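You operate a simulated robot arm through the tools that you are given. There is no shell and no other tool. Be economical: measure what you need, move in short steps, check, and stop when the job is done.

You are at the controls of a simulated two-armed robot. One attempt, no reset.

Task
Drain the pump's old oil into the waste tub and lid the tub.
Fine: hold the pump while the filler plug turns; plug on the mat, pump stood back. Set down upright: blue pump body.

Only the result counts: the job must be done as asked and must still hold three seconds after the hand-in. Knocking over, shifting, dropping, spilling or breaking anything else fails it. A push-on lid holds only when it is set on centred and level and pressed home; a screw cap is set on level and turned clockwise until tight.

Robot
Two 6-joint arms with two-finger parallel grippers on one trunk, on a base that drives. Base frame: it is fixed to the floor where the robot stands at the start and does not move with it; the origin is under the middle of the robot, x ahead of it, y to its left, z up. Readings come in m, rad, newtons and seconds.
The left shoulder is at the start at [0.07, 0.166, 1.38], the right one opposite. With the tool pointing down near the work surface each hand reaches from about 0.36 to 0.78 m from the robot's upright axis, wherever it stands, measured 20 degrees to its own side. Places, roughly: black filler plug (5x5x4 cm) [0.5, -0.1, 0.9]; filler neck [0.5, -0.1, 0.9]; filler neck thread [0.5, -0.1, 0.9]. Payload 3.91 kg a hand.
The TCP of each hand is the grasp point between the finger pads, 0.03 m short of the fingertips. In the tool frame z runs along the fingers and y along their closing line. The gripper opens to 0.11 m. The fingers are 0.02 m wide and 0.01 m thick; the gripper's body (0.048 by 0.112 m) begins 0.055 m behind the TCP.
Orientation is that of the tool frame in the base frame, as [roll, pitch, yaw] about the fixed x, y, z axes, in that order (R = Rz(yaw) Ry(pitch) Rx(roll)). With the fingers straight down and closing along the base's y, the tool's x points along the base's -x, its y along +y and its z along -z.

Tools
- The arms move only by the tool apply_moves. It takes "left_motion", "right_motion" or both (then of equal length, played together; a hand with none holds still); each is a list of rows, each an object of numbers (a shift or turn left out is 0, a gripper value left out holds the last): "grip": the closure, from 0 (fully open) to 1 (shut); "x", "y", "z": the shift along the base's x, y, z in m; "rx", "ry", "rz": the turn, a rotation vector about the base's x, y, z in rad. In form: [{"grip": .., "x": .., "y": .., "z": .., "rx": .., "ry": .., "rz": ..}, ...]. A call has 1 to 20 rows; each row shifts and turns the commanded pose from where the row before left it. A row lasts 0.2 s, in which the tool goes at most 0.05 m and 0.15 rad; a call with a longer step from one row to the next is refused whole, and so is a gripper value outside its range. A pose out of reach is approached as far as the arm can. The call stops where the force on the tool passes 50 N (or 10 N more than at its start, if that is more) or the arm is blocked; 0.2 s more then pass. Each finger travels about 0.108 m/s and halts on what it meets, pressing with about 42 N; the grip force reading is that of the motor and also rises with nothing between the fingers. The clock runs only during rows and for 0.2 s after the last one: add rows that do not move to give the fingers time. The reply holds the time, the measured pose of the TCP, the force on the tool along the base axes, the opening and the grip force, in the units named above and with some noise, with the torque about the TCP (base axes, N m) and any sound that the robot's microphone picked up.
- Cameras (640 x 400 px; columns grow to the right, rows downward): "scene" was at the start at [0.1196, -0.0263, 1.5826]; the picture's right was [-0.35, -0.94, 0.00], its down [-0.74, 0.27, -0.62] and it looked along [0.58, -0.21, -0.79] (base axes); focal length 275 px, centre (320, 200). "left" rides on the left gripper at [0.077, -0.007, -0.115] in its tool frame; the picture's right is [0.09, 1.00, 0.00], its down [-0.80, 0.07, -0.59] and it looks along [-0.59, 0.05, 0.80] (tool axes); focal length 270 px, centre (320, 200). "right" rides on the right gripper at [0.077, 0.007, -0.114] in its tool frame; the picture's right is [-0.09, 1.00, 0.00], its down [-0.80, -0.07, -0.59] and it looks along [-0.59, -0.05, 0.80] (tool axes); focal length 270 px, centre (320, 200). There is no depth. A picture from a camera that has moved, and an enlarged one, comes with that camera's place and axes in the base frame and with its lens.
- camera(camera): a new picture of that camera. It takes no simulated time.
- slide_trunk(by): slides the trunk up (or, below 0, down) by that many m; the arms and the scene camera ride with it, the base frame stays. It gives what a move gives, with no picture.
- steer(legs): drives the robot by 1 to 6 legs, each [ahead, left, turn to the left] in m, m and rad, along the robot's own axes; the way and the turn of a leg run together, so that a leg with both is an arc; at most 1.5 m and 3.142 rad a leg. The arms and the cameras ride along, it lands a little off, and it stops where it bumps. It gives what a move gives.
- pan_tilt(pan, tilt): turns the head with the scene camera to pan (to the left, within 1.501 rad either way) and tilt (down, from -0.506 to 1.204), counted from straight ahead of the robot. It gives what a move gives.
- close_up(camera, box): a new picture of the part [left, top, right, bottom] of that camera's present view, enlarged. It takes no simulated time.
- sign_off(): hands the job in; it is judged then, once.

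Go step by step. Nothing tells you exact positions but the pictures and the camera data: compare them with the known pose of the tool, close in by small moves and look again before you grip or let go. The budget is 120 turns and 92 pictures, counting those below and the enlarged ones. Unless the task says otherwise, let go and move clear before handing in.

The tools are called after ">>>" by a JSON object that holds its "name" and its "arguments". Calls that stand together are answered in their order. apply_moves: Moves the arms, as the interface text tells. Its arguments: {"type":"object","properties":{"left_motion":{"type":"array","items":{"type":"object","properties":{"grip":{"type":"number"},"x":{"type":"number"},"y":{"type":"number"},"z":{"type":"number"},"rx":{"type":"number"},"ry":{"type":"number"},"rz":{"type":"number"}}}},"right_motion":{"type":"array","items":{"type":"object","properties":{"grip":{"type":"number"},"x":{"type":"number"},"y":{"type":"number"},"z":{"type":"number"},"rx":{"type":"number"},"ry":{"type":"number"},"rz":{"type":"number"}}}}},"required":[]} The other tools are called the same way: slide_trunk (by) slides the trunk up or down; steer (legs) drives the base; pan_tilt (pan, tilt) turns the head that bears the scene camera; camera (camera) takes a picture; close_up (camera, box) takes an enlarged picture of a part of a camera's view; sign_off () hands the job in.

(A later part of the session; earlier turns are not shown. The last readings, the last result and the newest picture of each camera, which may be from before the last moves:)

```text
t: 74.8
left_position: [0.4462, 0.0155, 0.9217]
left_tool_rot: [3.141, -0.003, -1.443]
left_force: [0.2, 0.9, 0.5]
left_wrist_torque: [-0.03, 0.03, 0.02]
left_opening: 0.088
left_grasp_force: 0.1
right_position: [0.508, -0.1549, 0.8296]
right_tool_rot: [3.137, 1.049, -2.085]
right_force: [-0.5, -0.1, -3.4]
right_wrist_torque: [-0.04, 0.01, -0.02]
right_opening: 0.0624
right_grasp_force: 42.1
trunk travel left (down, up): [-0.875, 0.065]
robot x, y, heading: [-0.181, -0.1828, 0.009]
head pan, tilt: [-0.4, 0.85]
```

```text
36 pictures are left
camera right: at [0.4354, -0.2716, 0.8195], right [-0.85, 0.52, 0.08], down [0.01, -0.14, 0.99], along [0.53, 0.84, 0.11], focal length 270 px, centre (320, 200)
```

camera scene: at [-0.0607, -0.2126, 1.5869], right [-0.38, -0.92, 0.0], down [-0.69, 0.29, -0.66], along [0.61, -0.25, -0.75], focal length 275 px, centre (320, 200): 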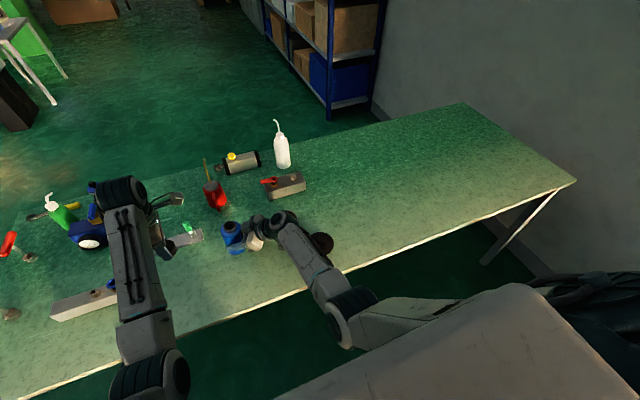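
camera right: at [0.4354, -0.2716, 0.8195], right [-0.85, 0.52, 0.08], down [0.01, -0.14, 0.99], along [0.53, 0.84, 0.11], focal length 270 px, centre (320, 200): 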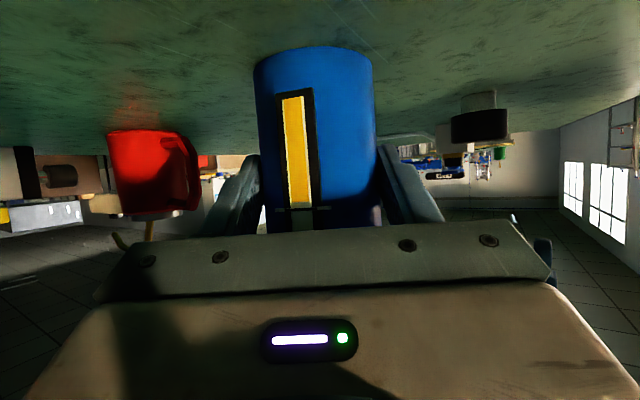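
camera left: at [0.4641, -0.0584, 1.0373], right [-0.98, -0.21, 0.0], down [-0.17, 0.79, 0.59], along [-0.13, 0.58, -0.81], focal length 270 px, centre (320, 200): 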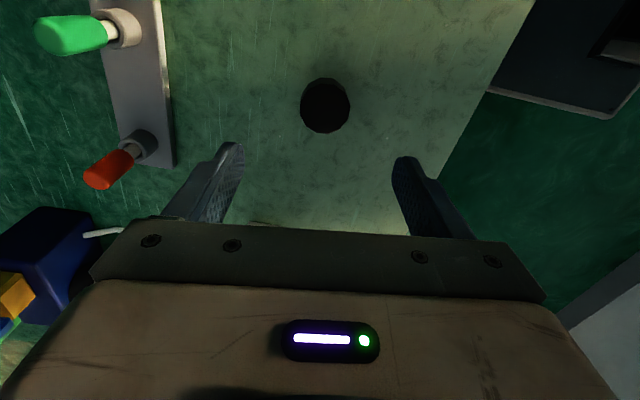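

The plug stands on the mat on its threaded stem. I'll retreat the left hand, lift the pump straight up with the right, and re-measure the tub.

>>> {"name": "apply_moves", "arguments": {"left_motion": [{"z": 0.02, "y": 0.02}, {"z": 0.02, "y": 0.03}, {"y": 0.03}, {"y": 0.03}, {"y": 0.02}, {}], "right_motion": [{"z": 0.01}, {"z": 0.015}, {"z": 0.02}, {"z": 0.02}, {"z": 0.02}, {"z": 0.01}]}}

>>> {"name": "camera", "arguments": {"camera": "scene"}}

>>> {"name": "close_up", "arguments": {"camera": "scene", "box": [180, 160, 380, 285]}}

```text
t: 76.2
left_position: [0.4464, 0.145, 0.9611]
left_tool_rot: [3.141, -0.005, -1.443]
left_force: [0.2, -0.6, -0.5]
left_wrist_torque: [0.01, -0.02, -0.01]
left_opening: 0.0877
left_grasp_force: 0.1
right_position: [0.5094, -0.1567, 0.9244]
right_tool_rot: [3.137, 1.049, -2.084]
right_force: [-0.3, -0.2, -3.7]
right_wrist_torque: [-0.04, 0.04, 0.04]
right_opening: 0.0619
right_grasp_force: 42.0
trunk travel left (down, up): [-0.875, 0.065]
robot x, y, heading: [-0.1795, -0.1834, 0.009]
head pan, tilt: [-0.4, 0.85]
```

```text
35 pictures are left
camera scene: at [-0.0602, -0.2139, 1.5868], right [-0.38, -0.92, 0.0], down [-0.69, 0.29, -0.66], along [0.61, -0.25, -0.75], focal length 275 px, centre (320, 200)
```

scene: 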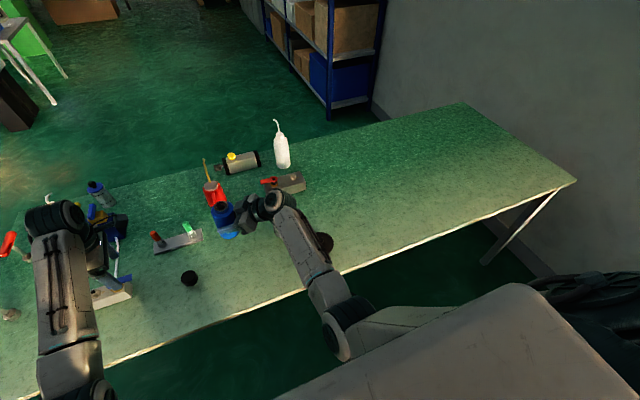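

```text
3.20 times, centred on (280, 222) of scene
camera zoom: at [-0.0602, -0.2139, 1.5868], right [-0.38, -0.92, 0.0], down [-0.69, 0.29, -0.66], along [0.61, -0.25, -0.75], focal length 879 px, centre (448, 128)
```

zoom: 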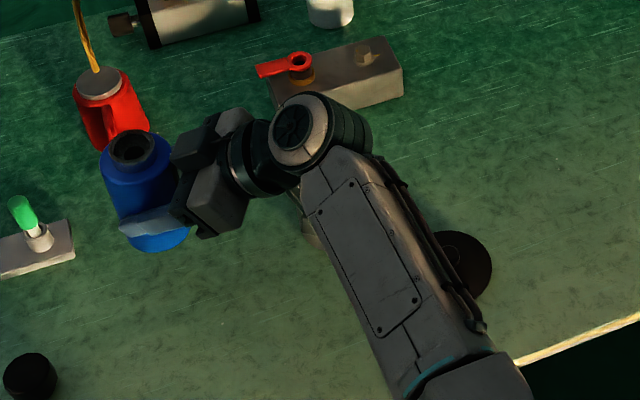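

The tub centre works out to about (0.522, -0.322) from the earlier left-camera views. I'll carry the pump upright to just beside it, so a tilt to the right brings the mouth over the tub.

>>> {"name": "apply_moves", "arguments": {"right_motion": [{"x": -0.005, "y": -0.015}, {"x": -0.01, "y": -0.022}, {"x": -0.01, "y": -0.025}, {"x": -0.01, "y": -0.025}, {"x": -0.01, "y": -0.025}, {"x": -0.01, "y": -0.02}, {}]}}

>>> {"name": "close_up", "arguments": {"camera": "scene", "box": [180, 160, 380, 285]}}

>>> {"name": "camera", "arguments": {"camera": "right"}}

```text
t: 77.8
left_position: [0.4474, 0.1461, 0.9606]
left_tool_rot: [3.139, -0.006, -1.443]
left_force: [0.6, 0.6, 0.8]
left_wrist_torque: [0.01, -0.03, -0.02]
left_opening: 0.0884
left_grasp_force: 0.1
right_position: [0.4512, -0.2866, 0.9229]
right_tool_rot: [3.136, 1.049, -2.084]
right_force: [0.3, -0.8, -3.6]
right_wrist_torque: [-0.04, 0.03, 0.0]
right_opening: 0.0619
right_grasp_force: 42.4
trunk travel left (down, up): [-0.875, 0.065]
robot x, y, heading: [-0.1841, -0.1805, 0.008]
head pan, tilt: [-0.4, 0.85]
```

```text
3.20 times, centred on (280, 222) of scene
camera zoom: at [-0.06, -0.2128, 1.5868], right [-0.38, -0.92, 0.0], down [-0.69, 0.29, -0.66], along [0.61, -0.25, -0.75], focal length 879 px, centre (448, 128)
```

zoom: 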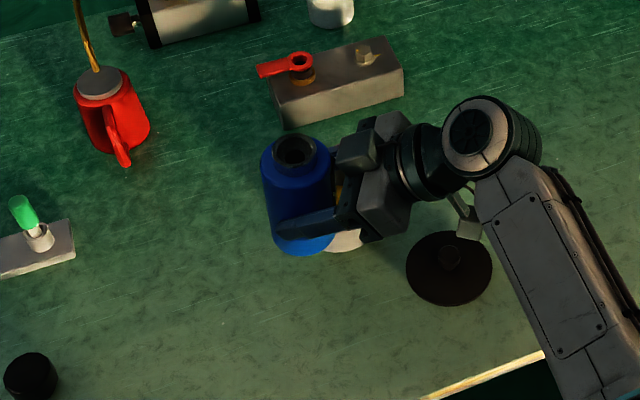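

```text
32 pictures are left
camera right: at [0.3787, -0.4036, 0.9137], right [-0.85, 0.52, 0.08], down [0.01, -0.14, 0.99], along [0.53, 0.84, 0.11], focal length 270 px, centre (320, 200)
```

right: 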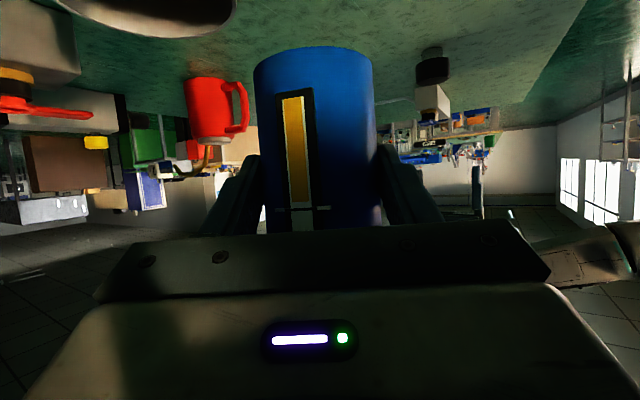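

The mouth will swing to about (0.52, -0.32), over the tub. I'll lower slightly and tilt the first 0.4 rad as a reach test, well before any oil can leave.

>>> {"name": "apply_moves", "arguments": {"right_motion": [{"x": 0.005, "y": -0.005, "z": -0.006}, {"z": -0.006}, {"rx": 0.0485, "ry": 0.0875}, {"rx": 0.0485, "ry": 0.0875}, {"rx": 0.0485, "ry": 0.0875}, {"rx": 0.0485, "ry": 0.0875}]}}

>>> {"name": "close_up", "arguments": {"camera": "scene", "box": [200, 160, 360, 260]}}

```text
t: 79.2
left_position: [0.446, 0.1439, 0.9599]
left_tool_rot: [3.14, -0.005, -1.442]
left_force: [0.7, 0.5, 0.1]
left_wrist_torque: [0.0, -0.01, 0.01]
left_opening: 0.0879
left_grasp_force: 0.0
right_position: [0.4579, -0.2911, 0.9135]
right_tool_rot: [2.431, 0.922, -2.679]
right_force: [0.4, 0.2, -3.5]
right_wrist_torque: [-0.07, -0.02, -0.01]
right_opening: 0.0624
right_grasp_force: 42.4
trunk travel left (down, up): [-0.875, 0.065]
robot x, y, heading: [-0.1834, -0.1809, 0.008]
head pan, tilt: [-0.4, 0.85]
```

```text
4.00 times, centred on (280, 210) of scene
camera zoom: at [-0.0597, -0.2136, 1.5868], right [-0.38, -0.92, 0.0], down [-0.69, 0.29, -0.66], along [0.61, -0.25, -0.75], focal length 1099 px, centre (480, 160)
```

zoom: 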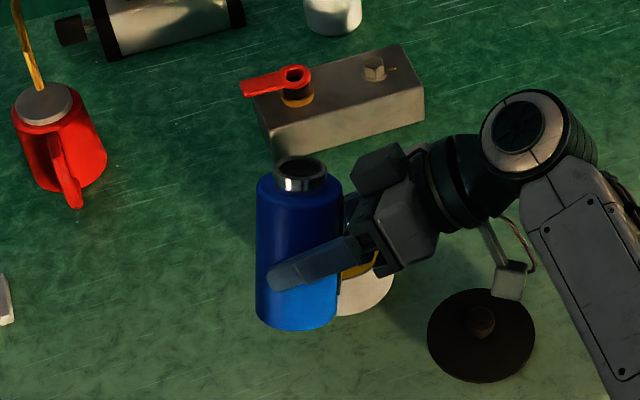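

The tilt works with no drift. Continuing to about 0.85 rad.

>>> {"name": "apply_moves", "arguments": {"right_motion": [{"rx": 0.0485, "ry": 0.0875}, {"rx": 0.0485, "ry": 0.0875}, {"rx": 0.0485, "ry": 0.0875}, {"rx": 0.0485, "ry": 0.0875}, {"rx": 0.0243, "ry": 0.0438}]}}

>>> {"name": "close_up", "arguments": {"camera": "scene", "box": [200, 160, 360, 260]}}

```text
t: 80.4
left_position: [0.4472, 0.1445, 0.9605]
left_tool_rot: [3.138, -0.004, -1.444]
left_force: [-0.6, -1.0, 0.0]
left_wrist_torque: [0.0, 0.0, -0.04]
left_opening: 0.088
left_grasp_force: 0.0
right_position: [0.4589, -0.2903, 0.9133]
right_tool_rot: [1.981, 0.604, -3.001]
right_force: [0.3, 0.0, -3.7]
right_wrist_torque: [-0.07, 0.05, 0.0]
right_opening: 0.062
right_grasp_force: 41.9
trunk travel left (down, up): [-0.875, 0.065]
robot x, y, heading: [-0.1819, -0.183, 0.009]
head pan, tilt: [-0.4, 0.85]
```

```text
4.00 times, centred on (280, 210) of scene
camera zoom: at [-0.06, -0.2136, 1.5868], right [-0.38, -0.92, 0.0], down [-0.69, 0.29, -0.66], along [0.61, -0.25, -0.75], focal length 1099 px, centre (480, 160)
```

zoom: 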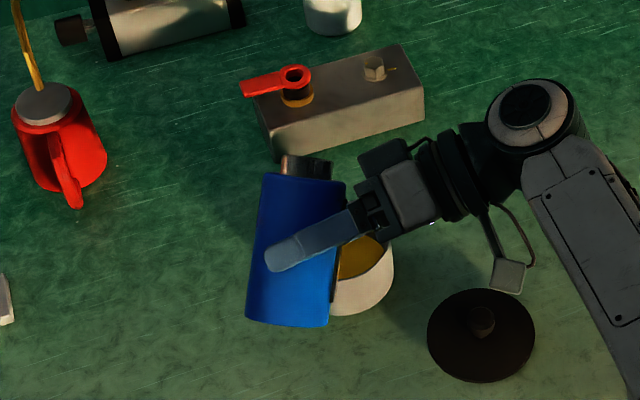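

The tub projects exactly where expected, with the mouth over it. I'll lower a little and tilt further slowly to start the pour.

>>> {"name": "apply_moves", "arguments": {"right_motion": [{"z": -0.006, "rx": 0.0243, "ry": 0.0438}, {"z": -0.006, "rx": 0.0243, "ry": 0.0438}, {"z": -0.006, "rx": 0.0243, "ry": 0.0438}, {"z": -0.005, "rx": 0.0243, "ry": 0.0438}, {"rx": 0.0243, "ry": 0.0438}, {"rx": 0.0243, "ry": 0.0438}, {}, {}, {}]}}

>>> {"name": "close_up", "arguments": {"camera": "scene", "box": [200, 160, 360, 260]}}

```text
t: 82.4
left_position: [0.4466, 0.1439, 0.9608]
left_tool_rot: [3.14, -0.005, -1.444]
left_force: [0.8, -0.2, -0.1]
left_wrist_torque: [-0.01, -0.02, 0.0]
left_opening: 0.088
left_grasp_force: 0.0
right_position: [0.4581, -0.2921, 0.8909]
right_tool_rot: [1.792, 0.358, -3.087]
right_force: [-0.6, 0.0, -2.9]
right_wrist_torque: [-0.05, 0.0, 0.0]
right_opening: 0.0622
right_grasp_force: 42.1
trunk travel left (down, up): [-0.875, 0.065]
robot x, y, heading: [-0.1812, -0.1836, 0.005]
head pan, tilt: [-0.4, 0.85]
```

```text
4.00 times, centred on (280, 210) of scene
camera zoom: at [-0.0602, -0.2134, 1.5868], right [-0.38, -0.92, 0.0], down [-0.69, 0.29, -0.66], along [0.61, -0.25, -0.75], focal length 1099 px, centre (480, 160)
```

zoom: 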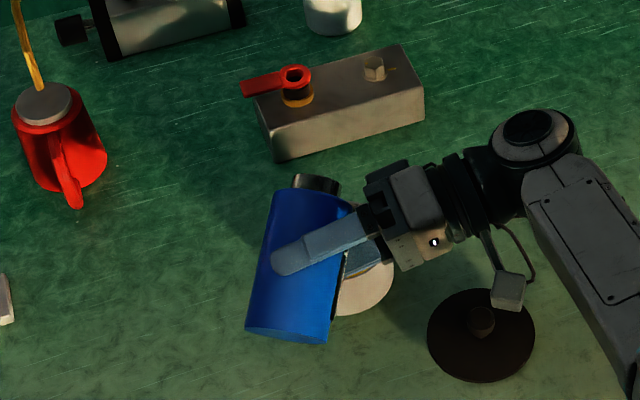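

The weight has dropped, so oil is flowing. A look from the right wrist camera to verify the stream falls into the tub.

>>> {"name": "camera", "arguments": {"camera": "right"}}

```text
28 pictures are left
camera right: at [0.3805, -0.4049, 0.8931], right [-0.27, 0.2, 0.94], down [0.76, -0.56, 0.34], along [0.59, 0.81, 0.0], focal length 270 px, centre (320, 200)
```

right: 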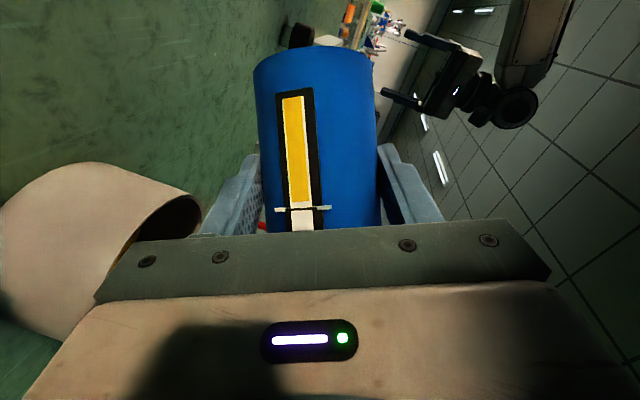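

The gauge shows most oil still inside, and the tub is right beneath. I'll tilt on gradually.

>>> {"name": "apply_moves", "arguments": {"right_motion": [{"rx": 0.0243, "ry": 0.0438}, {"rx": 0.0243, "ry": 0.0438}, {}, {}, {"rx": 0.0243, "ry": 0.0438}, {"rx": 0.0243, "ry": 0.0438}, {}, {}, {"rx": 0.0243, "ry": 0.0438}, {"rx": 0.0243, "ry": 0.0438}, {}, {}, {}, {}]}}

>>> {"name": "camera", "arguments": {"camera": "right"}}

>>> {"name": "close_up", "arguments": {"camera": "scene", "box": [200, 160, 360, 260]}}

```text
t: 85.4
left_position: [0.4466, 0.1443, 0.9618]
left_tool_rot: [3.139, -0.005, -1.442]
left_force: [-0.5, 0.7, -0.3]
left_wrist_torque: [0.02, 0.0, 0.02]
left_opening: 0.0881
left_grasp_force: 0.1
right_position: [0.4584, -0.2905, 0.8908]
right_tool_rot: [1.631, 0.102, -3.124]
right_force: [0.3, 0.2, -3.0]
right_wrist_torque: [-0.03, 0.04, -0.02]
right_opening: 0.0621
right_grasp_force: 42.0
trunk travel left (down, up): [-0.875, 0.065]
robot x, y, heading: [-0.1808, -0.1813, 0.005]
head pan, tilt: [-0.4, 0.85]
```

```text
27 pictures are left
camera right: at [0.382, -0.4053, 0.8966], right [-0.01, 0.06, 1.0], down [0.81, -0.58, 0.05], along [0.59, 0.81, -0.04], focal length 270 px, centre (320, 200)
```

right: 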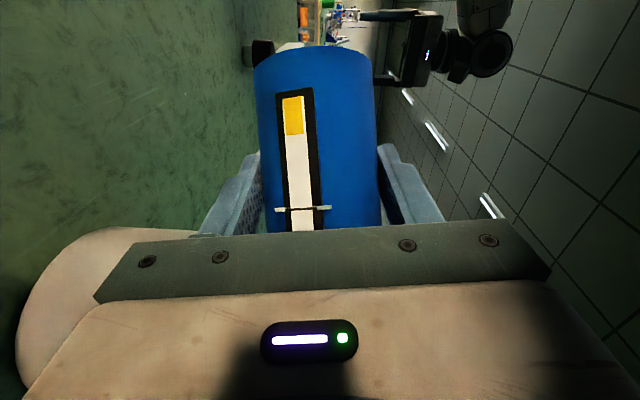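

```text
4.00 times, centred on (280, 210) of scene
camera zoom: at [-0.0604, -0.2134, 1.5868], right [-0.38, -0.92, 0.0], down [-0.69, 0.29, -0.66], along [0.61, -0.25, -0.75], focal length 1099 px, centre (480, 160)
```

zoom: 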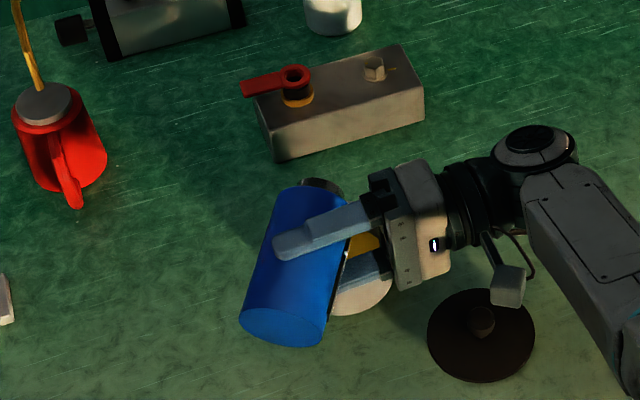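

Two thirds is out and the mat looks clean. Tilting on to about 110° to drain the rest.

>>> {"name": "apply_moves", "arguments": {"right_motion": [{"rx": 0.0243, "ry": 0.0438}, {"rx": 0.0243, "ry": 0.0438}, {}, {}, {"rx": 0.0243, "ry": 0.0438}, {"rx": 0.0243, "ry": 0.0438}, {}, {}, {"rx": 0.0243, "ry": 0.0438}, {"rx": 0.0243, "ry": 0.0438}, {"rx": 0.0243, "ry": 0.0438}, {"rx": 0.0243, "ry": 0.0438}, {}, {}, {}, {}, {}]}}

>>> {"name": "camera", "arguments": {"camera": "right"}}

>>> {"name": "close_up", "arguments": {"camera": "scene", "box": [200, 160, 360, 260]}}

```text
t: 89.0
left_position: [0.4458, 0.1435, 0.961]
left_tool_rot: [3.14, -0.004, -1.442]
left_force: [-0.2, -0.1, 1.0]
left_wrist_torque: [0.0, -0.01, 0.03]
left_opening: 0.0877
left_grasp_force: 0.0
right_position: [0.4578, -0.2926, 0.8918]
right_tool_rot: [1.431, -0.245, -3.108]
right_force: [0.4, -0.3, -4.2]
right_wrist_torque: [-0.04, 0.03, 0.03]
right_opening: 0.062
right_grasp_force: 42.2
trunk travel left (down, up): [-0.875, 0.065]
robot x, y, heading: [-0.1803, -0.1864, 0.007]
head pan, tilt: [-0.4, 0.85]
```

```text
25 pictures are left
camera right: at [0.3843, -0.4079, 0.9009], right [0.33, -0.13, 0.93], down [0.76, -0.55, -0.34], along [0.56, 0.82, -0.08], focal length 270 px, centre (320, 200)
```

right: 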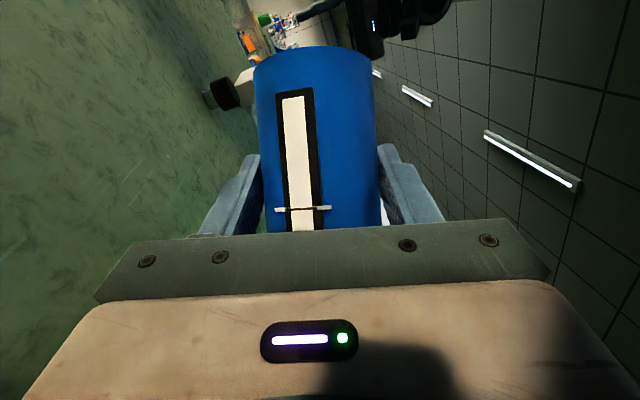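

```text
4.00 times, centred on (280, 210) of scene
camera zoom: at [-0.0603, -0.2134, 1.5868], right [-0.38, -0.92, 0.0], down [-0.69, 0.29, -0.66], along [0.61, -0.25, -0.75], focal length 1099 px, centre (480, 160)
```

zoom: 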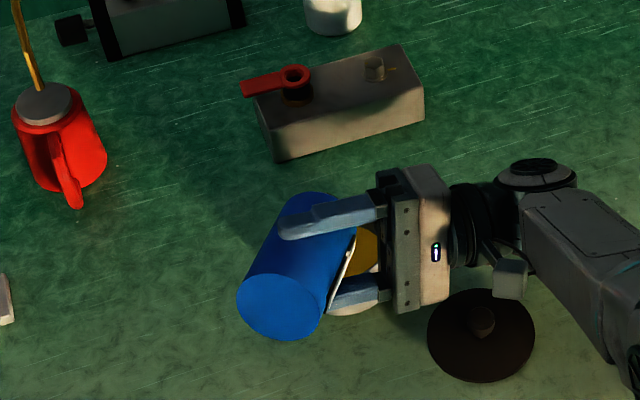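

The gauge reads empty. I'll hold a moment for the last drips, then bring the pump upright again.

>>> {"name": "apply_moves", "arguments": {"right_motion": [{"rx": 0.0485, "ry": 0.0875}, {}, {}, {}, {}, {}, {}, {}, {}, {}, {}, {"rx": -0.0485, "ry": -0.0875}]}}

>>> {"name": "apply_moves", "arguments": {"right_motion": [{"rx": -0.0485, "ry": -0.0875}, {"rx": -0.0485, "ry": -0.0875}, {"rx": -0.0485, "ry": -0.0875}, {"rx": -0.0485, "ry": -0.0875}, {"rx": -0.0485, "ry": -0.0875, "z": 0.003}, {"rx": -0.0485, "ry": -0.0875, "z": 0.003}, {"rx": -0.0485, "ry": -0.0875, "z": 0.003}, {"rx": -0.0485, "ry": -0.0875, "z": 0.003}, {"rx": -0.0485, "ry": -0.0875, "z": 0.003}, {"rx": -0.0485, "ry": -0.0875, "z": 0.003}, {"rx": -0.0485, "ry": -0.0875, "z": 0.003}, {"rx": -0.0485, "ry": -0.0875}, {"rx": -0.0485, "ry": -0.0875}, {"rx": -0.0485, "ry": -0.0875}, {"rx": -0.0485, "ry": -0.0875}, {"rx": -0.0485, "ry": -0.0875}, {"rx": -0.0485, "ry": -0.0875}, {"rx": -0.0485, "ry": -0.0875}, {"rx": -0.0243, "ry": -0.0438}]}}

>>> {"name": "camera", "arguments": {"camera": "right"}}

>>> {"name": "close_up", "arguments": {"camera": "scene", "box": [160, 150, 360, 275]}}

```text
t: 91.6
left_position: [0.4448, 0.1442, 0.9604]
left_tool_rot: [-3.142, -0.002, -1.443]
left_force: [0.2, -0.5, 0.1]
left_wrist_torque: [0.03, 0.01, 0.0]
left_opening: 0.0881
left_grasp_force: 0.0
right_position: [0.4571, -0.2917, 0.892]
right_tool_rot: [1.429, -0.245, -3.107]
right_force: [-0.1, 0.2, -3.9]
right_wrist_torque: [-0.05, 0.01, -0.04]
right_opening: 0.062
right_grasp_force: 42.3
trunk travel left (down, up): [-0.875, 0.065]
robot x, y, heading: [-0.1823, -0.185, 0.01]
head pan, tilt: [-0.4, 0.85]
```

```text
t: 95.6
left_position: [0.4456, 0.144, 0.9598]
left_tool_rot: [3.141, -0.005, -1.442]
left_force: [-0.4, 0.4, 1.1]
left_wrist_torque: [-0.03, 0.03, 0.03]
left_opening: 0.088
left_grasp_force: 0.0
right_position: [0.4577, -0.292, 0.9112]
right_tool_rot: [3.139, 1.048, -2.084]
right_force: [-0.5, 0.4, -2.1]
right_wrist_torque: [-0.04, 0.02, 0.0]
right_opening: 0.0621
right_grasp_force: 41.5
trunk travel left (down, up): [-0.875, 0.065]
robot x, y, heading: [-0.1838, -0.1826, 0.005]
head pan, tilt: [-0.4, 0.85]
```

```text
23 pictures are left
camera right: at [0.3843, -0.4071, 0.9022], right [-0.85, 0.52, 0.08], down [0.01, -0.14, 0.99], along [0.53, 0.84, 0.11], focal length 270 px, centre (320, 200)
```

right: 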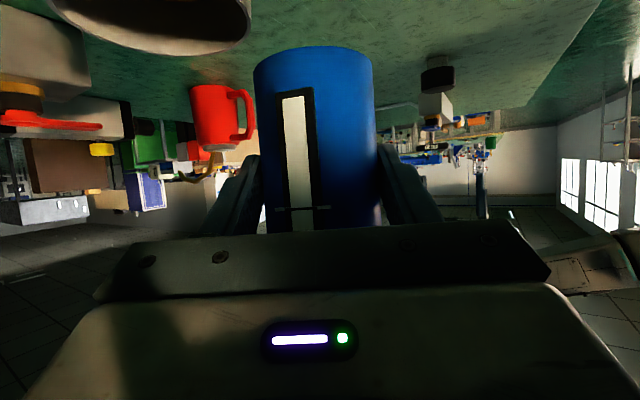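

```text
3.20 times, centred on (260, 212) of scene
camera zoom: at [-0.0605, -0.2134, 1.5868], right [-0.38, -0.92, 0.0], down [-0.69, 0.29, -0.66], along [0.61, -0.25, -0.75], focal length 879 px, centre (512, 160)
```

zoom: 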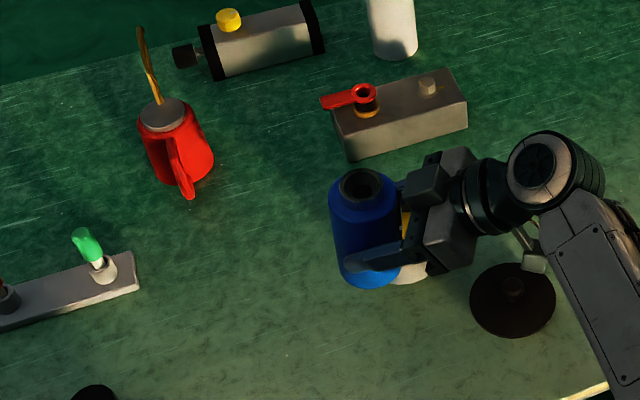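

The pump is upright and empty. I'll carry it back to its original place near (0.478, -0.12) and lower it.

>>> {"name": "apply_moves", "arguments": {"right_motion": [{"y": 0.025, "x": 0.003}, {"y": 0.03, "x": 0.003}, {"y": 0.03, "x": 0.003}, {"y": 0.03, "x": 0.003}, {"y": 0.03, "x": 0.003}, {"y": 0.018, "x": 0.003}, {"z": -0.02}, {"z": -0.02}, {"z": -0.02}, {"z": -0.01}]}}

>>> {"name": "camera", "arguments": {"camera": "right"}}

```text
t: 97.8
left_position: [0.4459, 0.1442, 0.9596]
left_tool_rot: [3.139, -0.006, -1.443]
left_force: [-0.6, 0.7, 0.1]
left_wrist_torque: [-0.01, 0.02, 0.01]
left_opening: 0.0882
left_grasp_force: 0.0
right_position: [0.4761, -0.1344, 0.8392]
right_tool_rot: [3.137, 1.044, -2.086]
right_force: [1.3, -0.2, -3.1]
right_wrist_torque: [-0.02, 0.0, 0.0]
right_opening: 0.0621
right_grasp_force: 42.2
trunk travel left (down, up): [-0.875, 0.065]
robot x, y, heading: [-0.1841, -0.1842, 0.006]
head pan, tilt: [-0.4, 0.85]
```

```text
21 pictures are left
camera right: at [0.4021, -0.2499, 0.8307], right [-0.85, 0.53, 0.08], down [0.01, -0.13, 0.99], along [0.53, 0.84, 0.11], focal length 270 px, centre (320, 200)
```

right: 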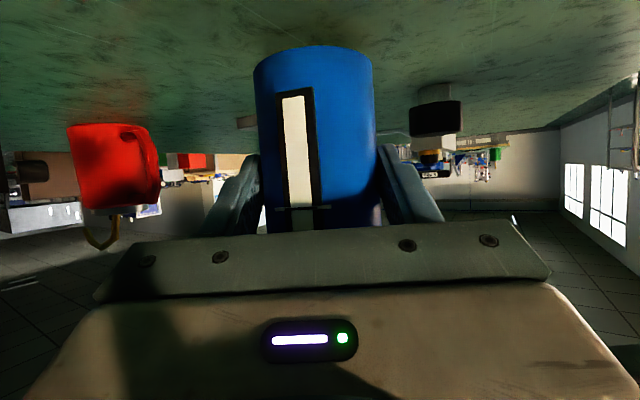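

Near the arm's limit here, so I'll ease 1 cm back into comfortable reach and lower in small steps until the base touches.

>>> {"name": "apply_moves", "arguments": {"right_motion": [{"x": 0.008, "y": 0.0}, {"z": -0.004}, {"z": -0.003}]}}

>>> {"name": "apply_moves", "arguments": {"right_motion": [{"z": -0.003}, {"z": -0.002}]}}

>>> {"name": "apply_moves", "arguments": {"right_motion": [{"z": -0.002}, {"z": -0.002}]}}

```text
t: 98.6
left_position: [0.446, 0.1442, 0.9612]
left_tool_rot: [3.141, -0.005, -1.443]
left_force: [-0.4, 0.0, 0.1]
left_wrist_torque: [0.01, 0.02, -0.01]
left_opening: 0.088
left_grasp_force: 0.0
right_position: [0.4835, -0.127, 0.837]
right_tool_rot: [3.133, 1.051, -2.088]
right_force: [-0.1, -1.0, -2.5]
right_wrist_torque: [-0.04, 0.0, 0.02]
right_opening: 0.0621
right_grasp_force: 42.1
trunk travel left (down, up): [-0.875, 0.065]
robot x, y, heading: [-0.184, -0.1787, 0.008]
head pan, tilt: [-0.4, 0.85]
```

```text
t: 99.2
left_position: [0.4455, 0.1451, 0.9601]
left_tool_rot: [3.141, -0.006, -1.443]
left_force: [-0.1, -0.1, 0.2]
left_wrist_torque: [0.02, 0.02, 0.01]
left_opening: 0.088
left_grasp_force: 0.1
right_position: [0.484, -0.1281, 0.8294]
right_tool_rot: [3.134, 1.051, -2.085]
right_force: [-0.2, -0.6, -3.0]
right_wrist_torque: [-0.02, 0.0, 0.02]
right_opening: 0.062
right_grasp_force: 41.9
trunk travel left (down, up): [-0.875, 0.065]
robot x, y, heading: [-0.1856, -0.1828, 0.008]
head pan, tilt: [-0.4, 0.85]
```

```text
t: 99.8
left_position: [0.4448, 0.1445, 0.9617]
left_tool_rot: [-3.141, -0.005, -1.444]
left_force: [0.4, 0.4, -0.6]
left_wrist_torque: [0.0, 0.0, -0.01]
left_opening: 0.0881
left_grasp_force: 0.2
right_position: [0.4846, -0.1283, 0.8298]
right_tool_rot: [3.14, 1.055, -2.083]
right_force: [-0.3, 0.1, 10.8]
right_wrist_torque: [-0.27, 0.12, 0.02]
right_opening: 0.0622
right_grasp_force: 42.0
trunk travel left (down, up): [-0.875, 0.065]
robot x, y, heading: [-0.1834, -0.1822, 0.002]
head pan, tilt: [-0.4, 0.85]
```

The base is on the mat. Opening the right gripper gently and checking the pump stands.

>>> {"name": "apply_moves", "arguments": {"right_motion": [{"z": -0.001}, {"grip": 0.4}, {"grip": 0.35}, {"grip": 0.2}, {"grip": 0}, {"grip": 0}, {"grip": 0}]}}

>>> {"name": "camera", "arguments": {"camera": "right"}}

```text
t: 101.4
left_position: [0.4454, 0.145, 0.9609]
left_tool_rot: [3.14, -0.005, -1.442]
left_force: [-0.1, -0.3, 0.1]
left_wrist_torque: [0.01, -0.01, 0.04]
left_opening: 0.0878
left_grasp_force: 0.1
right_position: [0.4833, -0.1285, 0.8254]
right_tool_rot: [3.134, 1.05, -2.086]
right_force: [-0.6, -0.4, -0.3]
right_wrist_torque: [0.01, 0.02, 0.01]
right_opening: 0.1098
right_grasp_force: 0.1
trunk travel left (down, up): [-0.875, 0.065]
robot x, y, heading: [-0.1833, -0.1837, 0.004]
head pan, tilt: [-0.4, 0.85]
```

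```text
20 pictures are left
camera right: at [0.41, -0.2438, 0.8151], right [-0.85, 0.52, 0.08], down [0.01, -0.14, 0.99], along [0.53, 0.84, 0.11], focal length 270 px, centre (320, 200)
```

right: 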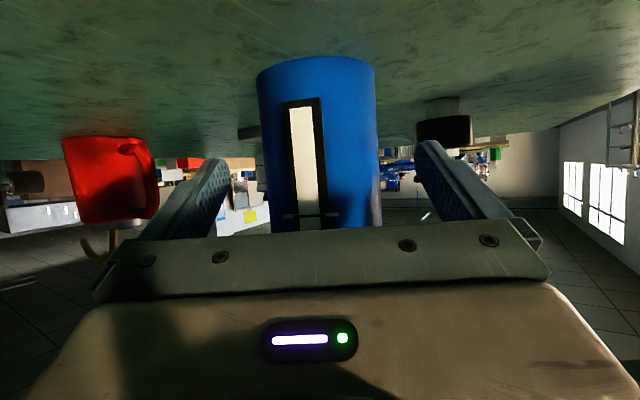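

The pump stands upright on its own. I'll withdraw the right hand along its axis and up over to the right, and raise the left hand, in preparation for the lid.

>>> {"name": "apply_moves", "arguments": {"right_motion": [{"x": -0.0105, "y": -0.019, "z": 0.0125}, {"x": -0.0105, "y": -0.019, "z": 0.0125}, {"x": -0.0105, "y": -0.019, "z": 0.0125}, {"x": -0.0105, "y": -0.019, "z": 0.0125}, {"x": -0.0105, "y": -0.019, "z": 0.0125}, {"x": -0.0105, "y": -0.019, "z": 0.0125}, {"x": -0.01, "y": -0.03, "z": 0.02}, {"y": -0.04, "z": 0.01}, {"y": -0.04, "z": 0.01}, {"y": -0.04, "z": 0.01}], "left_motion": [{}, {}, {}, {}, {"z": 0.01}, {"z": 0.01}, {"z": 0.01}, {"z": 0.01}, {"z": 0.01}, {"z": 0.01}]}}

>>> {"name": "camera", "arguments": {"camera": "scene"}}

```text
t: 103.6
left_position: [0.4582, 0.1493, 1.002]
left_tool_rot: [-3.141, -0.004, -1.442]
left_force: [-0.3, 0.2, -0.3]
left_wrist_torque: [0.04, 0.01, 0.01]
left_opening: 0.088
left_grasp_force: 0.1
left hand out of reach, approached as far as the arm can: row 8, 9, 10
right_position: [0.4091, -0.3954, 0.9528]
right_tool_rot: [3.133, 1.052, -2.087]
right_force: [-0.5, 0.9, 0.8]
right_wrist_torque: [0.01, -0.01, -0.02]
right_opening: 0.11
right_grasp_force: 0.0
trunk travel left (down, up): [-0.875, 0.065]
robot x, y, heading: [-0.1793, -0.1798, 0.005]
head pan, tilt: [-0.4, 0.85]
```

```text
19 pictures are left
camera scene: at [-0.0613, -0.2158, 1.5868], right [-0.38, -0.92, 0.0], down [-0.69, 0.29, -0.66], along [0.61, -0.25, -0.75], focal length 275 px, centre (320, 200)
```

scene: 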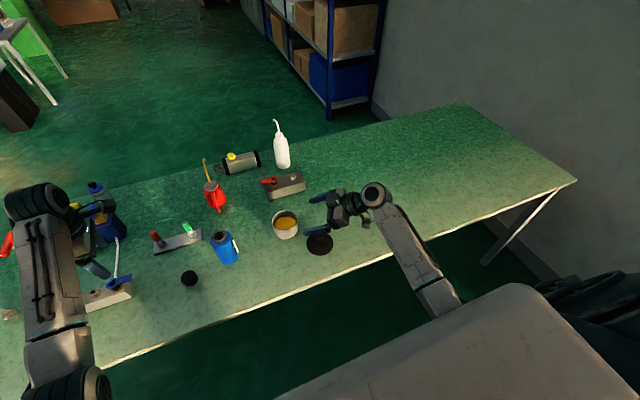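

Everything stands well and the mat is clean. I'll sidestep the base right 0.31 m so the left hand can work straight down on lid and tub.

>>> {"name": "steer", "arguments": {"legs": [[0, -0.31, 0]]}}

>>> {"name": "pan_tilt", "arguments": {"pan": 0.0, "tilt": 0.9}}

>>> {"name": "camera", "arguments": {"camera": "scene"}}

```text
t: 105.7
left_position: [0.4591, -0.151, 0.9998]
left_tool_rot: [-3.14, -0.009, -1.442]
left_force: [-0.3, -0.1, 0.0]
left_wrist_torque: [-0.02, 0.02, -0.02]
left_opening: 0.088
left_grasp_force: 0.1
right_position: [0.4134, -0.6953, 0.9529]
right_tool_rot: [3.136, 1.051, -2.082]
right_force: [0.2, 0.5, 0.4]
right_wrist_torque: [0.01, -0.04, 0.01]
right_opening: 0.1102
right_grasp_force: 0.0
trunk travel left (down, up): [-0.875, 0.065]
robot x, y, heading: [-0.1825, -0.4886, 0.012]
head pan, tilt: [-0.4, 0.85]
```

```text
t: 106.6
left_position: [0.4593, -0.1535, 1.0004]
left_tool_rot: [-3.14, -0.005, -1.44]
left_force: [0.3, 0.3, -0.1]
left_wrist_torque: [0.0, -0.01, 0.0]
left_opening: 0.0879
left_grasp_force: 0.1
right_position: [0.4129, -0.6978, 0.952]
right_tool_rot: [3.134, 1.052, -2.082]
right_force: [0.0, -0.1, -0.1]
right_wrist_torque: [-0.03, -0.02, 0.02]
right_opening: 0.11
right_grasp_force: 0.1
trunk travel left (down, up): [-0.875, 0.065]
robot x, y, heading: [-0.1786, -0.4858, 0.009]
head pan, tilt: [0.0, 0.901]
```

```text
18 pictures are left
camera scene: at [-0.0551, -0.4891, 1.583], right [0.01, -1.0, 0.0], down [-0.78, -0.01, -0.62], along [0.62, 0.01, -0.78], focal length 275 px, centre (320, 200)
```

scene: 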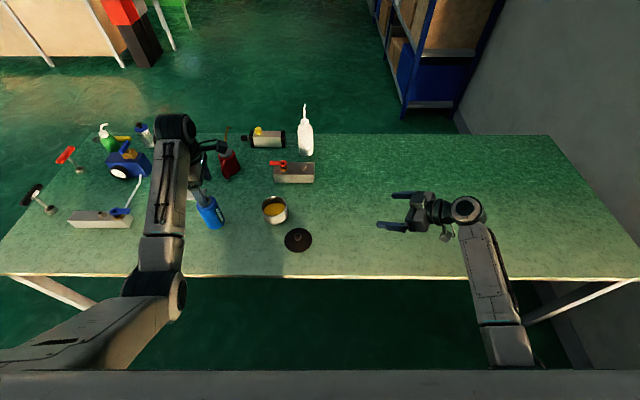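

Now I'll swing the left hand over the lid, turning its wrist back to neutral on the way.

>>> {"name": "apply_moves", "arguments": {"left_motion": [{"y": -0.021, "x": -0.004, "rz": -0.14}, {"y": -0.021, "x": -0.004, "rz": -0.14}, {"y": -0.021, "x": -0.004, "rz": -0.14}, {"y": -0.021, "x": -0.004, "rz": -0.14, "z": -0.005}, {"y": -0.021, "x": -0.004, "rz": -0.14, "z": -0.005}, {"y": -0.021, "x": -0.004, "rz": -0.14, "z": -0.005}, {"y": -0.021, "x": -0.004, "rz": -0.14, "z": -0.005}, {"y": -0.021, "x": -0.004, "rz": -0.14, "z": -0.005}, {"y": -0.021, "x": -0.004, "rz": -0.14, "z": -0.005}, {"y": -0.021, "x": -0.004, "rz": -0.14, "z": -0.005}, {"y": -0.021, "x": -0.004, "rz": -0.14, "z": -0.005}, {"y": -0.021, "x": -0.004, "rz": -0.14, "z": -0.005}]}}

>>> {"name": "camera", "arguments": {"camera": "left"}}

```text
t: 109.4
left_position: [0.4324, -0.3539, 0.9463]
left_tool_rot: [3.069, 0.019, -3.088]
left_force: [-0.6, 0.6, 0.8]
left_wrist_torque: [-0.02, 0.01, 0.01]
left_opening: 0.088
left_grasp_force: 0.1
left hand out of reach, approached as far as the arm can: row 1, 2, 3
right_position: [0.413, -0.6961, 0.9521]
right_tool_rot: [3.135, 1.05, -2.082]
right_force: [0.2, -0.9, 0.3]
right_wrist_torque: [0.0, -0.01, 0.02]
right_opening: 0.1101
right_grasp_force: 0.0
trunk travel left (down, up): [-0.875, 0.065]
robot x, y, heading: [-0.1786, -0.4886, 0.009]
head pan, tilt: [0.0, 0.901]
stopped in row 12 (left hand): the arm was blocked; the commanded pose is now the measured one
```

```text
17 pictures are left
camera left: at [0.3537, -0.3719, 1.0582], right [-0.14, 0.99, 0.07], down [0.79, 0.07, 0.61], along [0.6, 0.14, -0.79], focal length 270 px, centre (320, 200)
```

left: 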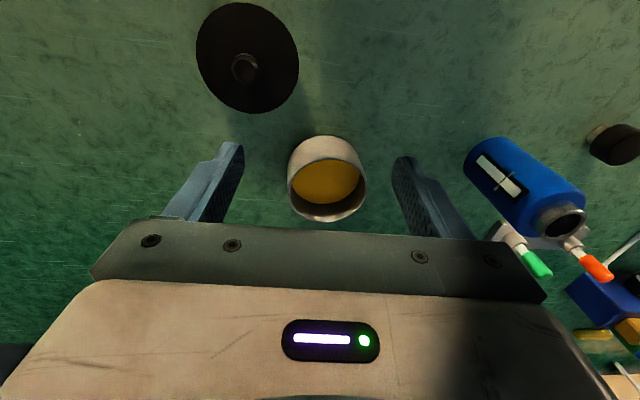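

The lid is at (0.411, -0.412), just inside the left hand's near limit. I'll back the base 8 cm to put the lid at a comfortable reach; I can drive forward again with the lid in hand.

>>> {"name": "steer", "arguments": {"legs": [[-0.08, 0, 0]]}}

>>> {"name": "apply_moves", "arguments": {"left_motion": [{"x": 0.02, "y": -0.015, "rx": 0.037, "ry": 0.01, "rz": -0.027}, {"x": 0.02, "y": -0.015, "rx": 0.037, "ry": 0.01, "rz": -0.027}, {"x": 0.018, "y": -0.015}, {"y": -0.013}]}}

>>> {"name": "camera", "arguments": {"camera": "left"}}

```text
t: 110.4
left_position: [0.356, -0.3552, 0.9438]
left_tool_rot: [3.071, 0.015, -3.088]
left_force: [0.5, 0.2, -0.1]
left_wrist_torque: [0.01, 0.04, 0.02]
left_opening: 0.0879
left_grasp_force: 0.0
right_position: [0.3393, -0.6981, 0.9502]
right_tool_rot: [3.13, 1.049, -2.089]
right_force: [0.2, 0.4, 0.1]
right_wrist_torque: [-0.03, 0.0, 0.05]
right_opening: 0.1099
right_grasp_force: 0.1
trunk travel left (down, up): [-0.875, 0.065]
robot x, y, heading: [-0.2586, -0.4919, 0.015]
head pan, tilt: [0.0, 0.901]
```

```text
t: 111.4
left_position: [0.412, -0.4111, 0.9433]
left_tool_rot: [2.993, -0.001, -3.141]
left_force: [0.7, 0.2, -0.9]
left_wrist_torque: [0.02, 0.02, 0.02]
left_opening: 0.088
left_grasp_force: 0.1
right_position: [0.3364, -0.6973, 0.9531]
right_tool_rot: [3.133, 1.049, -2.083]
right_force: [-0.7, -0.5, 0.0]
right_wrist_torque: [0.01, 0.0, 0.02]
right_opening: 0.1101
right_grasp_force: 0.0
trunk travel left (down, up): [-0.875, 0.065]
robot x, y, heading: [-0.2581, -0.4913, 0.014]
head pan, tilt: [0.0, 0.901]
```

```text
16 pictures are left
camera left: at [0.3348, -0.434, 1.0561], right [-0.09, 0.99, 0.15], down [0.8, -0.02, 0.6], along [0.59, 0.17, -0.79], focal length 270 px, centre (320, 200)
```

left: 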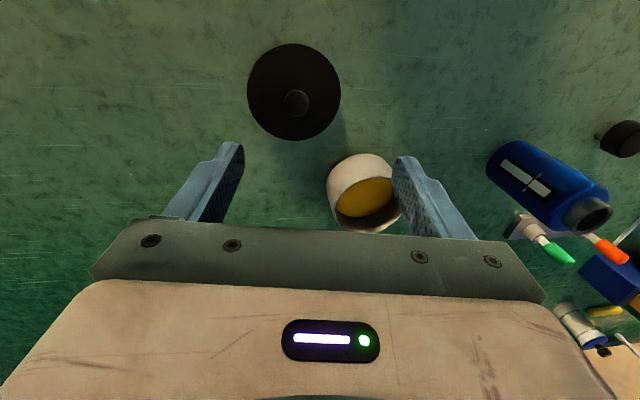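

I levelled the wrist the wrong way; correcting the roll now, then re-measuring the lid.

>>> {"name": "apply_moves", "arguments": {"left_motion": [{"rx": -0.074}, {"rx": -0.074}, {"z": -0.02}, {"z": -0.02}]}}

>>> {"name": "camera", "arguments": {"camera": "left"}}

```text
t: 112.4
left_position: [0.4125, -0.4127, 0.9056]
left_tool_rot: [-3.141, 0.002, -3.141]
left_force: [-0.4, 0.3, -0.4]
left_wrist_torque: [-0.03, -0.01, 0.03]
left_opening: 0.0881
left_grasp_force: 0.1
right_position: [0.336, -0.6975, 0.9533]
right_tool_rot: [3.133, 1.05, -2.084]
right_force: [-0.3, -0.6, -0.3]
right_wrist_torque: [0.01, 0.03, 0.02]
right_opening: 0.1102
right_grasp_force: 0.1
trunk travel left (down, up): [-0.875, 0.065]
robot x, y, heading: [-0.258, -0.4933, 0.007]
head pan, tilt: [0.0, 0.901]
```

```text
15 pictures are left
camera left: at [0.3364, -0.4182, 1.0206], right [-0.09, 1.0, 0.0], down [0.8, 0.07, 0.6], along [0.59, 0.05, -0.8], focal length 270 px, centre (320, 200)
```

left: 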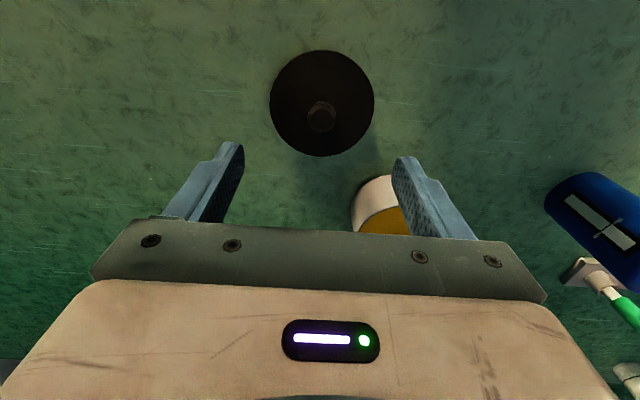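

The lid centre is at (0.410, -0.411), with its knob top near 0.81. I'll centre on it, part-close, and descend to the knob.

>>> {"name": "apply_moves", "arguments": {"left_motion": [{"x": -0.0025, "y": 0.002, "z": -0.03, "grip": 0.5}, {"z": -0.03}, {"z": -0.015}, {"z": -0.008}, {"z": -0.005}]}}

>>> {"name": "close_up", "arguments": {"camera": "left", "box": [180, 40, 460, 250]}}

```text
t: 113.6
left_position: [0.4096, -0.4112, 0.8188]
left_tool_rot: [-3.14, 0.0, 3.141]
left_force: [0.3, 0.0, 0.4]
left_wrist_torque: [-0.01, 0.01, 0.0]
left_opening: 0.055
left_grasp_force: 0.1
right_position: [0.3367, -0.6985, 0.9522]
right_tool_rot: [3.135, 1.053, -2.085]
right_force: [-0.1, 0.4, -0.7]
right_wrist_torque: [-0.01, 0.01, -0.01]
right_opening: 0.1102
right_grasp_force: 0.1
trunk travel left (down, up): [-0.875, 0.065]
robot x, y, heading: [-0.2595, -0.4899, 0.01]
head pan, tilt: [0.0, 0.901]
```

```text
1.90 times, centred on (320, 145) of left
camera zoom: at [0.3322, -0.4162, 0.9333], right [-0.09, 1.0, 0.0], down [0.8, 0.07, 0.6], along [0.59, 0.05, -0.8], focal length 515 px, centre (320, 305)
```

zoom: 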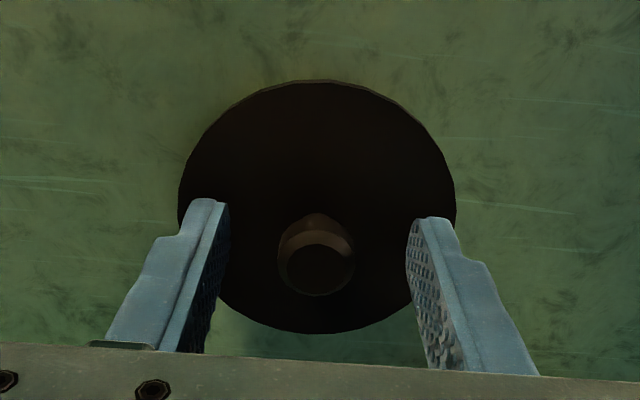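

Knob is centred between the fingers. Lowering 4 mm and closing.

>>> {"name": "apply_moves", "arguments": {"left_motion": [{"z": -0.004, "x": -0.001}, {"grip": 1}, {"grip": 1}, {"grip": 1}, {"grip": 1}]}}

>>> {"name": "apply_moves", "arguments": {"left_motion": [{"z": 0.01}, {"z": 0.02}, {"z": 0.025}, {"z": 0.025}, {"z": 0.02}]}}

>>> {"name": "camera", "arguments": {"camera": "left"}}

```text
t: 114.8
left_position: [0.4086, -0.4102, 0.8144]
left_tool_rot: [-3.14, 0.002, 3.139]
left_force: [0.0, -0.9, 1.3]
left_wrist_torque: [0.08, 0.03, -0.01]
left_opening: 0.0208
left_grasp_force: 42.0
right_position: [0.3355, -0.6969, 0.9527]
right_tool_rot: [3.134, 1.049, -2.082]
right_force: [-1.0, 0.3, 0.3]
right_wrist_torque: [0.03, 0.0, -0.02]
right_opening: 0.11
right_grasp_force: 0.1
trunk travel left (down, up): [-0.875, 0.065]
robot x, y, heading: [-0.2593, -0.489, 0.009]
head pan, tilt: [0.0, 0.901]
```

```text
t: 116.0
left_position: [0.4073, -0.4097, 0.9145]
left_tool_rot: [-3.139, 0.003, 3.14]
left_force: [-0.1, 0.3, -0.3]
left_wrist_torque: [0.02, -0.01, -0.03]
left_opening: 0.0208
left_grasp_force: 42.1
right_position: [0.3347, -0.6987, 0.9518]
right_tool_rot: [3.133, 1.049, -2.082]
right_force: [0.0, 0.2, 0.4]
right_wrist_torque: [0.01, 0.01, 0.07]
right_opening: 0.11
right_grasp_force: 0.0
trunk travel left (down, up): [-0.875, 0.065]
robot x, y, heading: [-0.255, -0.4936, 0.011]
head pan, tilt: [0.0, 0.901]
```

```text
13 pictures are left
camera left: at [0.3317, -0.4169, 1.0294], right [-0.09, 1.0, 0.0], down [0.8, 0.07, 0.6], along [0.59, 0.05, -0.8], focal length 270 px, centre (320, 200)
```

left: 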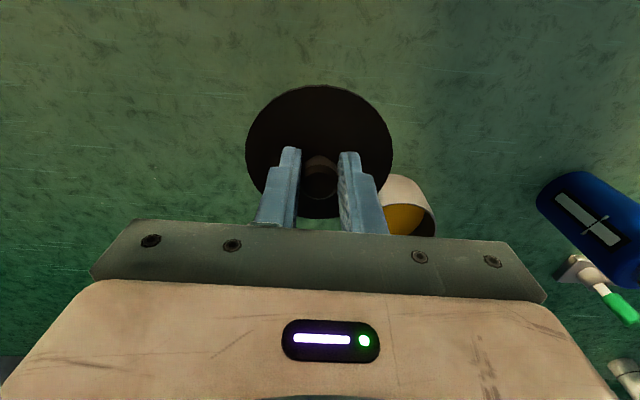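

The lid is held level by its knob. I'll drive forward again 8 cm to bring the tub within comfortable reach, then measure the tub carefully.

>>> {"name": "steer", "arguments": {"legs": [[0.08, 0, 0]]}}

>>> {"name": "close_up", "arguments": {"camera": "scene", "box": [230, 180, 350, 255]}}

```text
t: 117.1
left_position: [0.4844, -0.412, 0.9159]
left_tool_rot: [-3.139, 0.004, 3.138]
left_force: [0.2, 0.7, -0.6]
left_wrist_torque: [0.02, 0.01, 0.0]
left_opening: 0.0208
left_grasp_force: 42.2
right_position: [0.4114, -0.698, 0.9548]
right_tool_rot: [3.139, 1.051, -2.082]
right_force: [0.7, -0.6, -0.3]
right_wrist_torque: [-0.01, -0.01, 0.02]
right_opening: 0.1101
right_grasp_force: 0.1
trunk travel left (down, up): [-0.875, 0.065]
robot x, y, heading: [-0.1751, -0.4896, 0.01]
head pan, tilt: [0.0, 0.901]
```

```text
5.33 times, centred on (290, 218) of scene
camera zoom: at [-0.0592, -0.4885, 1.5835], right [0.01, -1.0, 0.0], down [-0.78, -0.01, -0.62], along [0.62, 0.0, -0.78], focal length 1465 px, centre (480, 107)
```

zoom: 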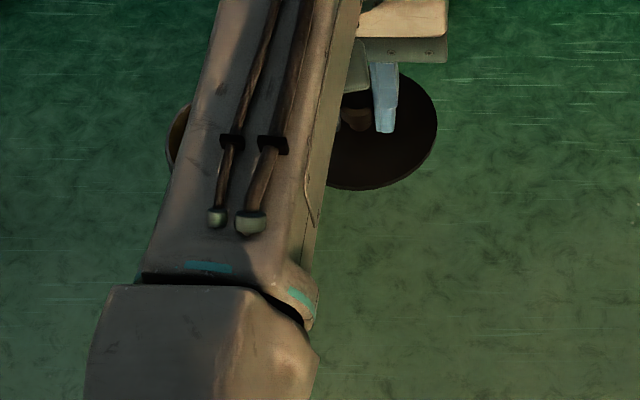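

The forearm hides the tub from the scene camera, but the right wrist camera should see both tub and lid from the side.

>>> {"name": "close_up", "arguments": {"camera": "right", "box": [280, 40, 480, 165]}}

>>> {"name": "close_up", "arguments": {"camera": "left", "box": [240, 60, 480, 240]}}

```text
3.20 times, centred on (380, 102) of right
camera zoom: at [0.3376, -0.8141, 0.9441], right [-0.85, 0.52, 0.08], down [0.0, -0.14, 0.99], along [0.53, 0.84, 0.11], focal length 865 px, centre (128, 512)
```

zoom: 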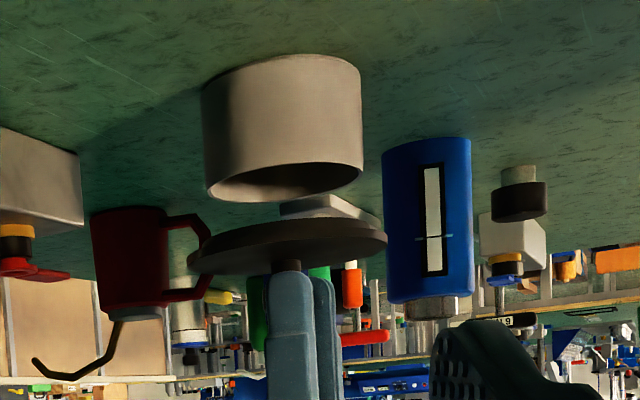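

```text
2.22 times, centred on (360, 150) of left
camera zoom: at [0.4078, -0.4171, 1.0311], right [-0.09, 1.0, 0.0], down [0.8, 0.07, 0.6], along [0.6, 0.05, -0.8], focal length 601 px, centre (231, 311)
```

zoom: 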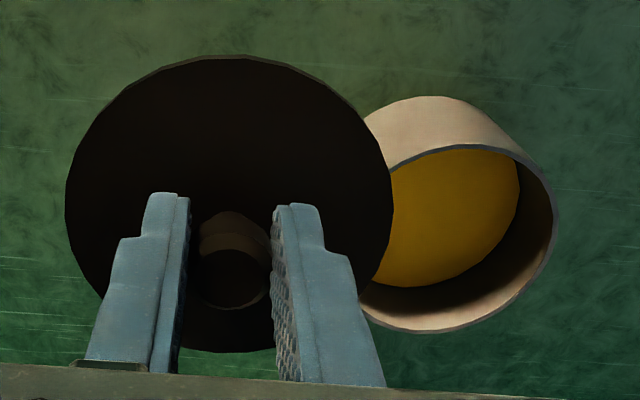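

Both cameras agree: lid centre (0.492, -0.410), tub centre (0.5265, -0.319), rim at about 0.818. I'll shift the lid by (+0.0345, +0.091) and lower it to about 1 cm above the rim for a check.

>>> {"name": "apply_moves", "arguments": {"left_motion": [{"x": 0.0115, "y": 0.03}, {"x": 0.0115, "y": 0.03}, {"x": 0.0115, "y": 0.031}, {"z": -0.02}, {"z": -0.016}]}}

>>> {"name": "close_up", "arguments": {"camera": "right", "box": [280, 40, 480, 165]}}

>>> {"name": "close_up", "arguments": {"camera": "left", "box": [220, 40, 420, 240]}}

```text
t: 118.3
left_position: [0.5204, -0.3194, 0.8765]
left_tool_rot: [-3.139, 0.001, 3.139]
left_force: [-1.0, -0.5, -0.4]
left_wrist_torque: [0.01, -0.02, -0.01]
left_opening: 0.0204
left_grasp_force: 42.5
right_position: [0.4132, -0.6987, 0.9518]
right_tool_rot: [3.132, 1.05, -2.085]
right_force: [0.5, 0.1, -0.5]
right_wrist_torque: [-0.01, -0.02, -0.05]
right_opening: 0.1099
right_grasp_force: 0.1
trunk travel left (down, up): [-0.875, 0.065]
robot x, y, heading: [-0.1767, -0.4932, 0.008]
head pan, tilt: [0.0, 0.901]
```

```text
3.20 times, centred on (380, 102) of right
camera zoom: at [0.3403, -0.8142, 0.9423], right [-0.85, 0.52, 0.08], down [0.01, -0.14, 0.99], along [0.53, 0.84, 0.11], focal length 865 px, centre (128, 512)
```

zoom: 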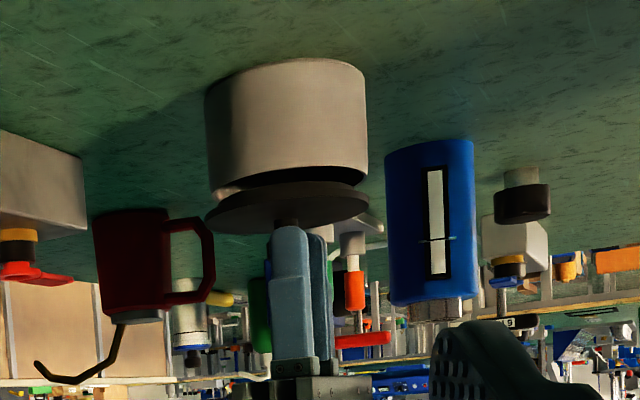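

```text
2.00 times, centred on (320, 140) of left
camera zoom: at [0.444, -0.3259, 0.9909], right [-0.09, 1.0, 0.0], down [0.8, 0.07, 0.59], along [0.59, 0.05, -0.8], focal length 541 px, centre (320, 320)
```

zoom: 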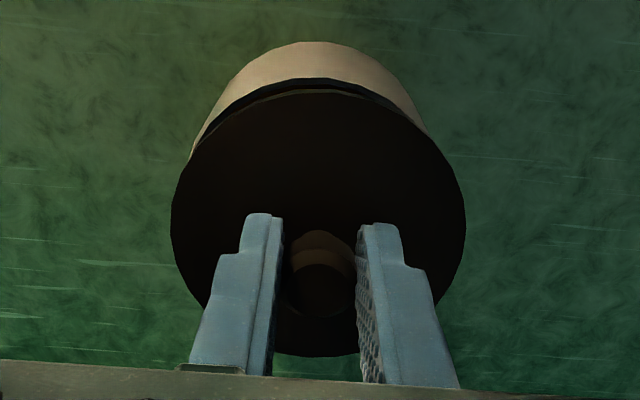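

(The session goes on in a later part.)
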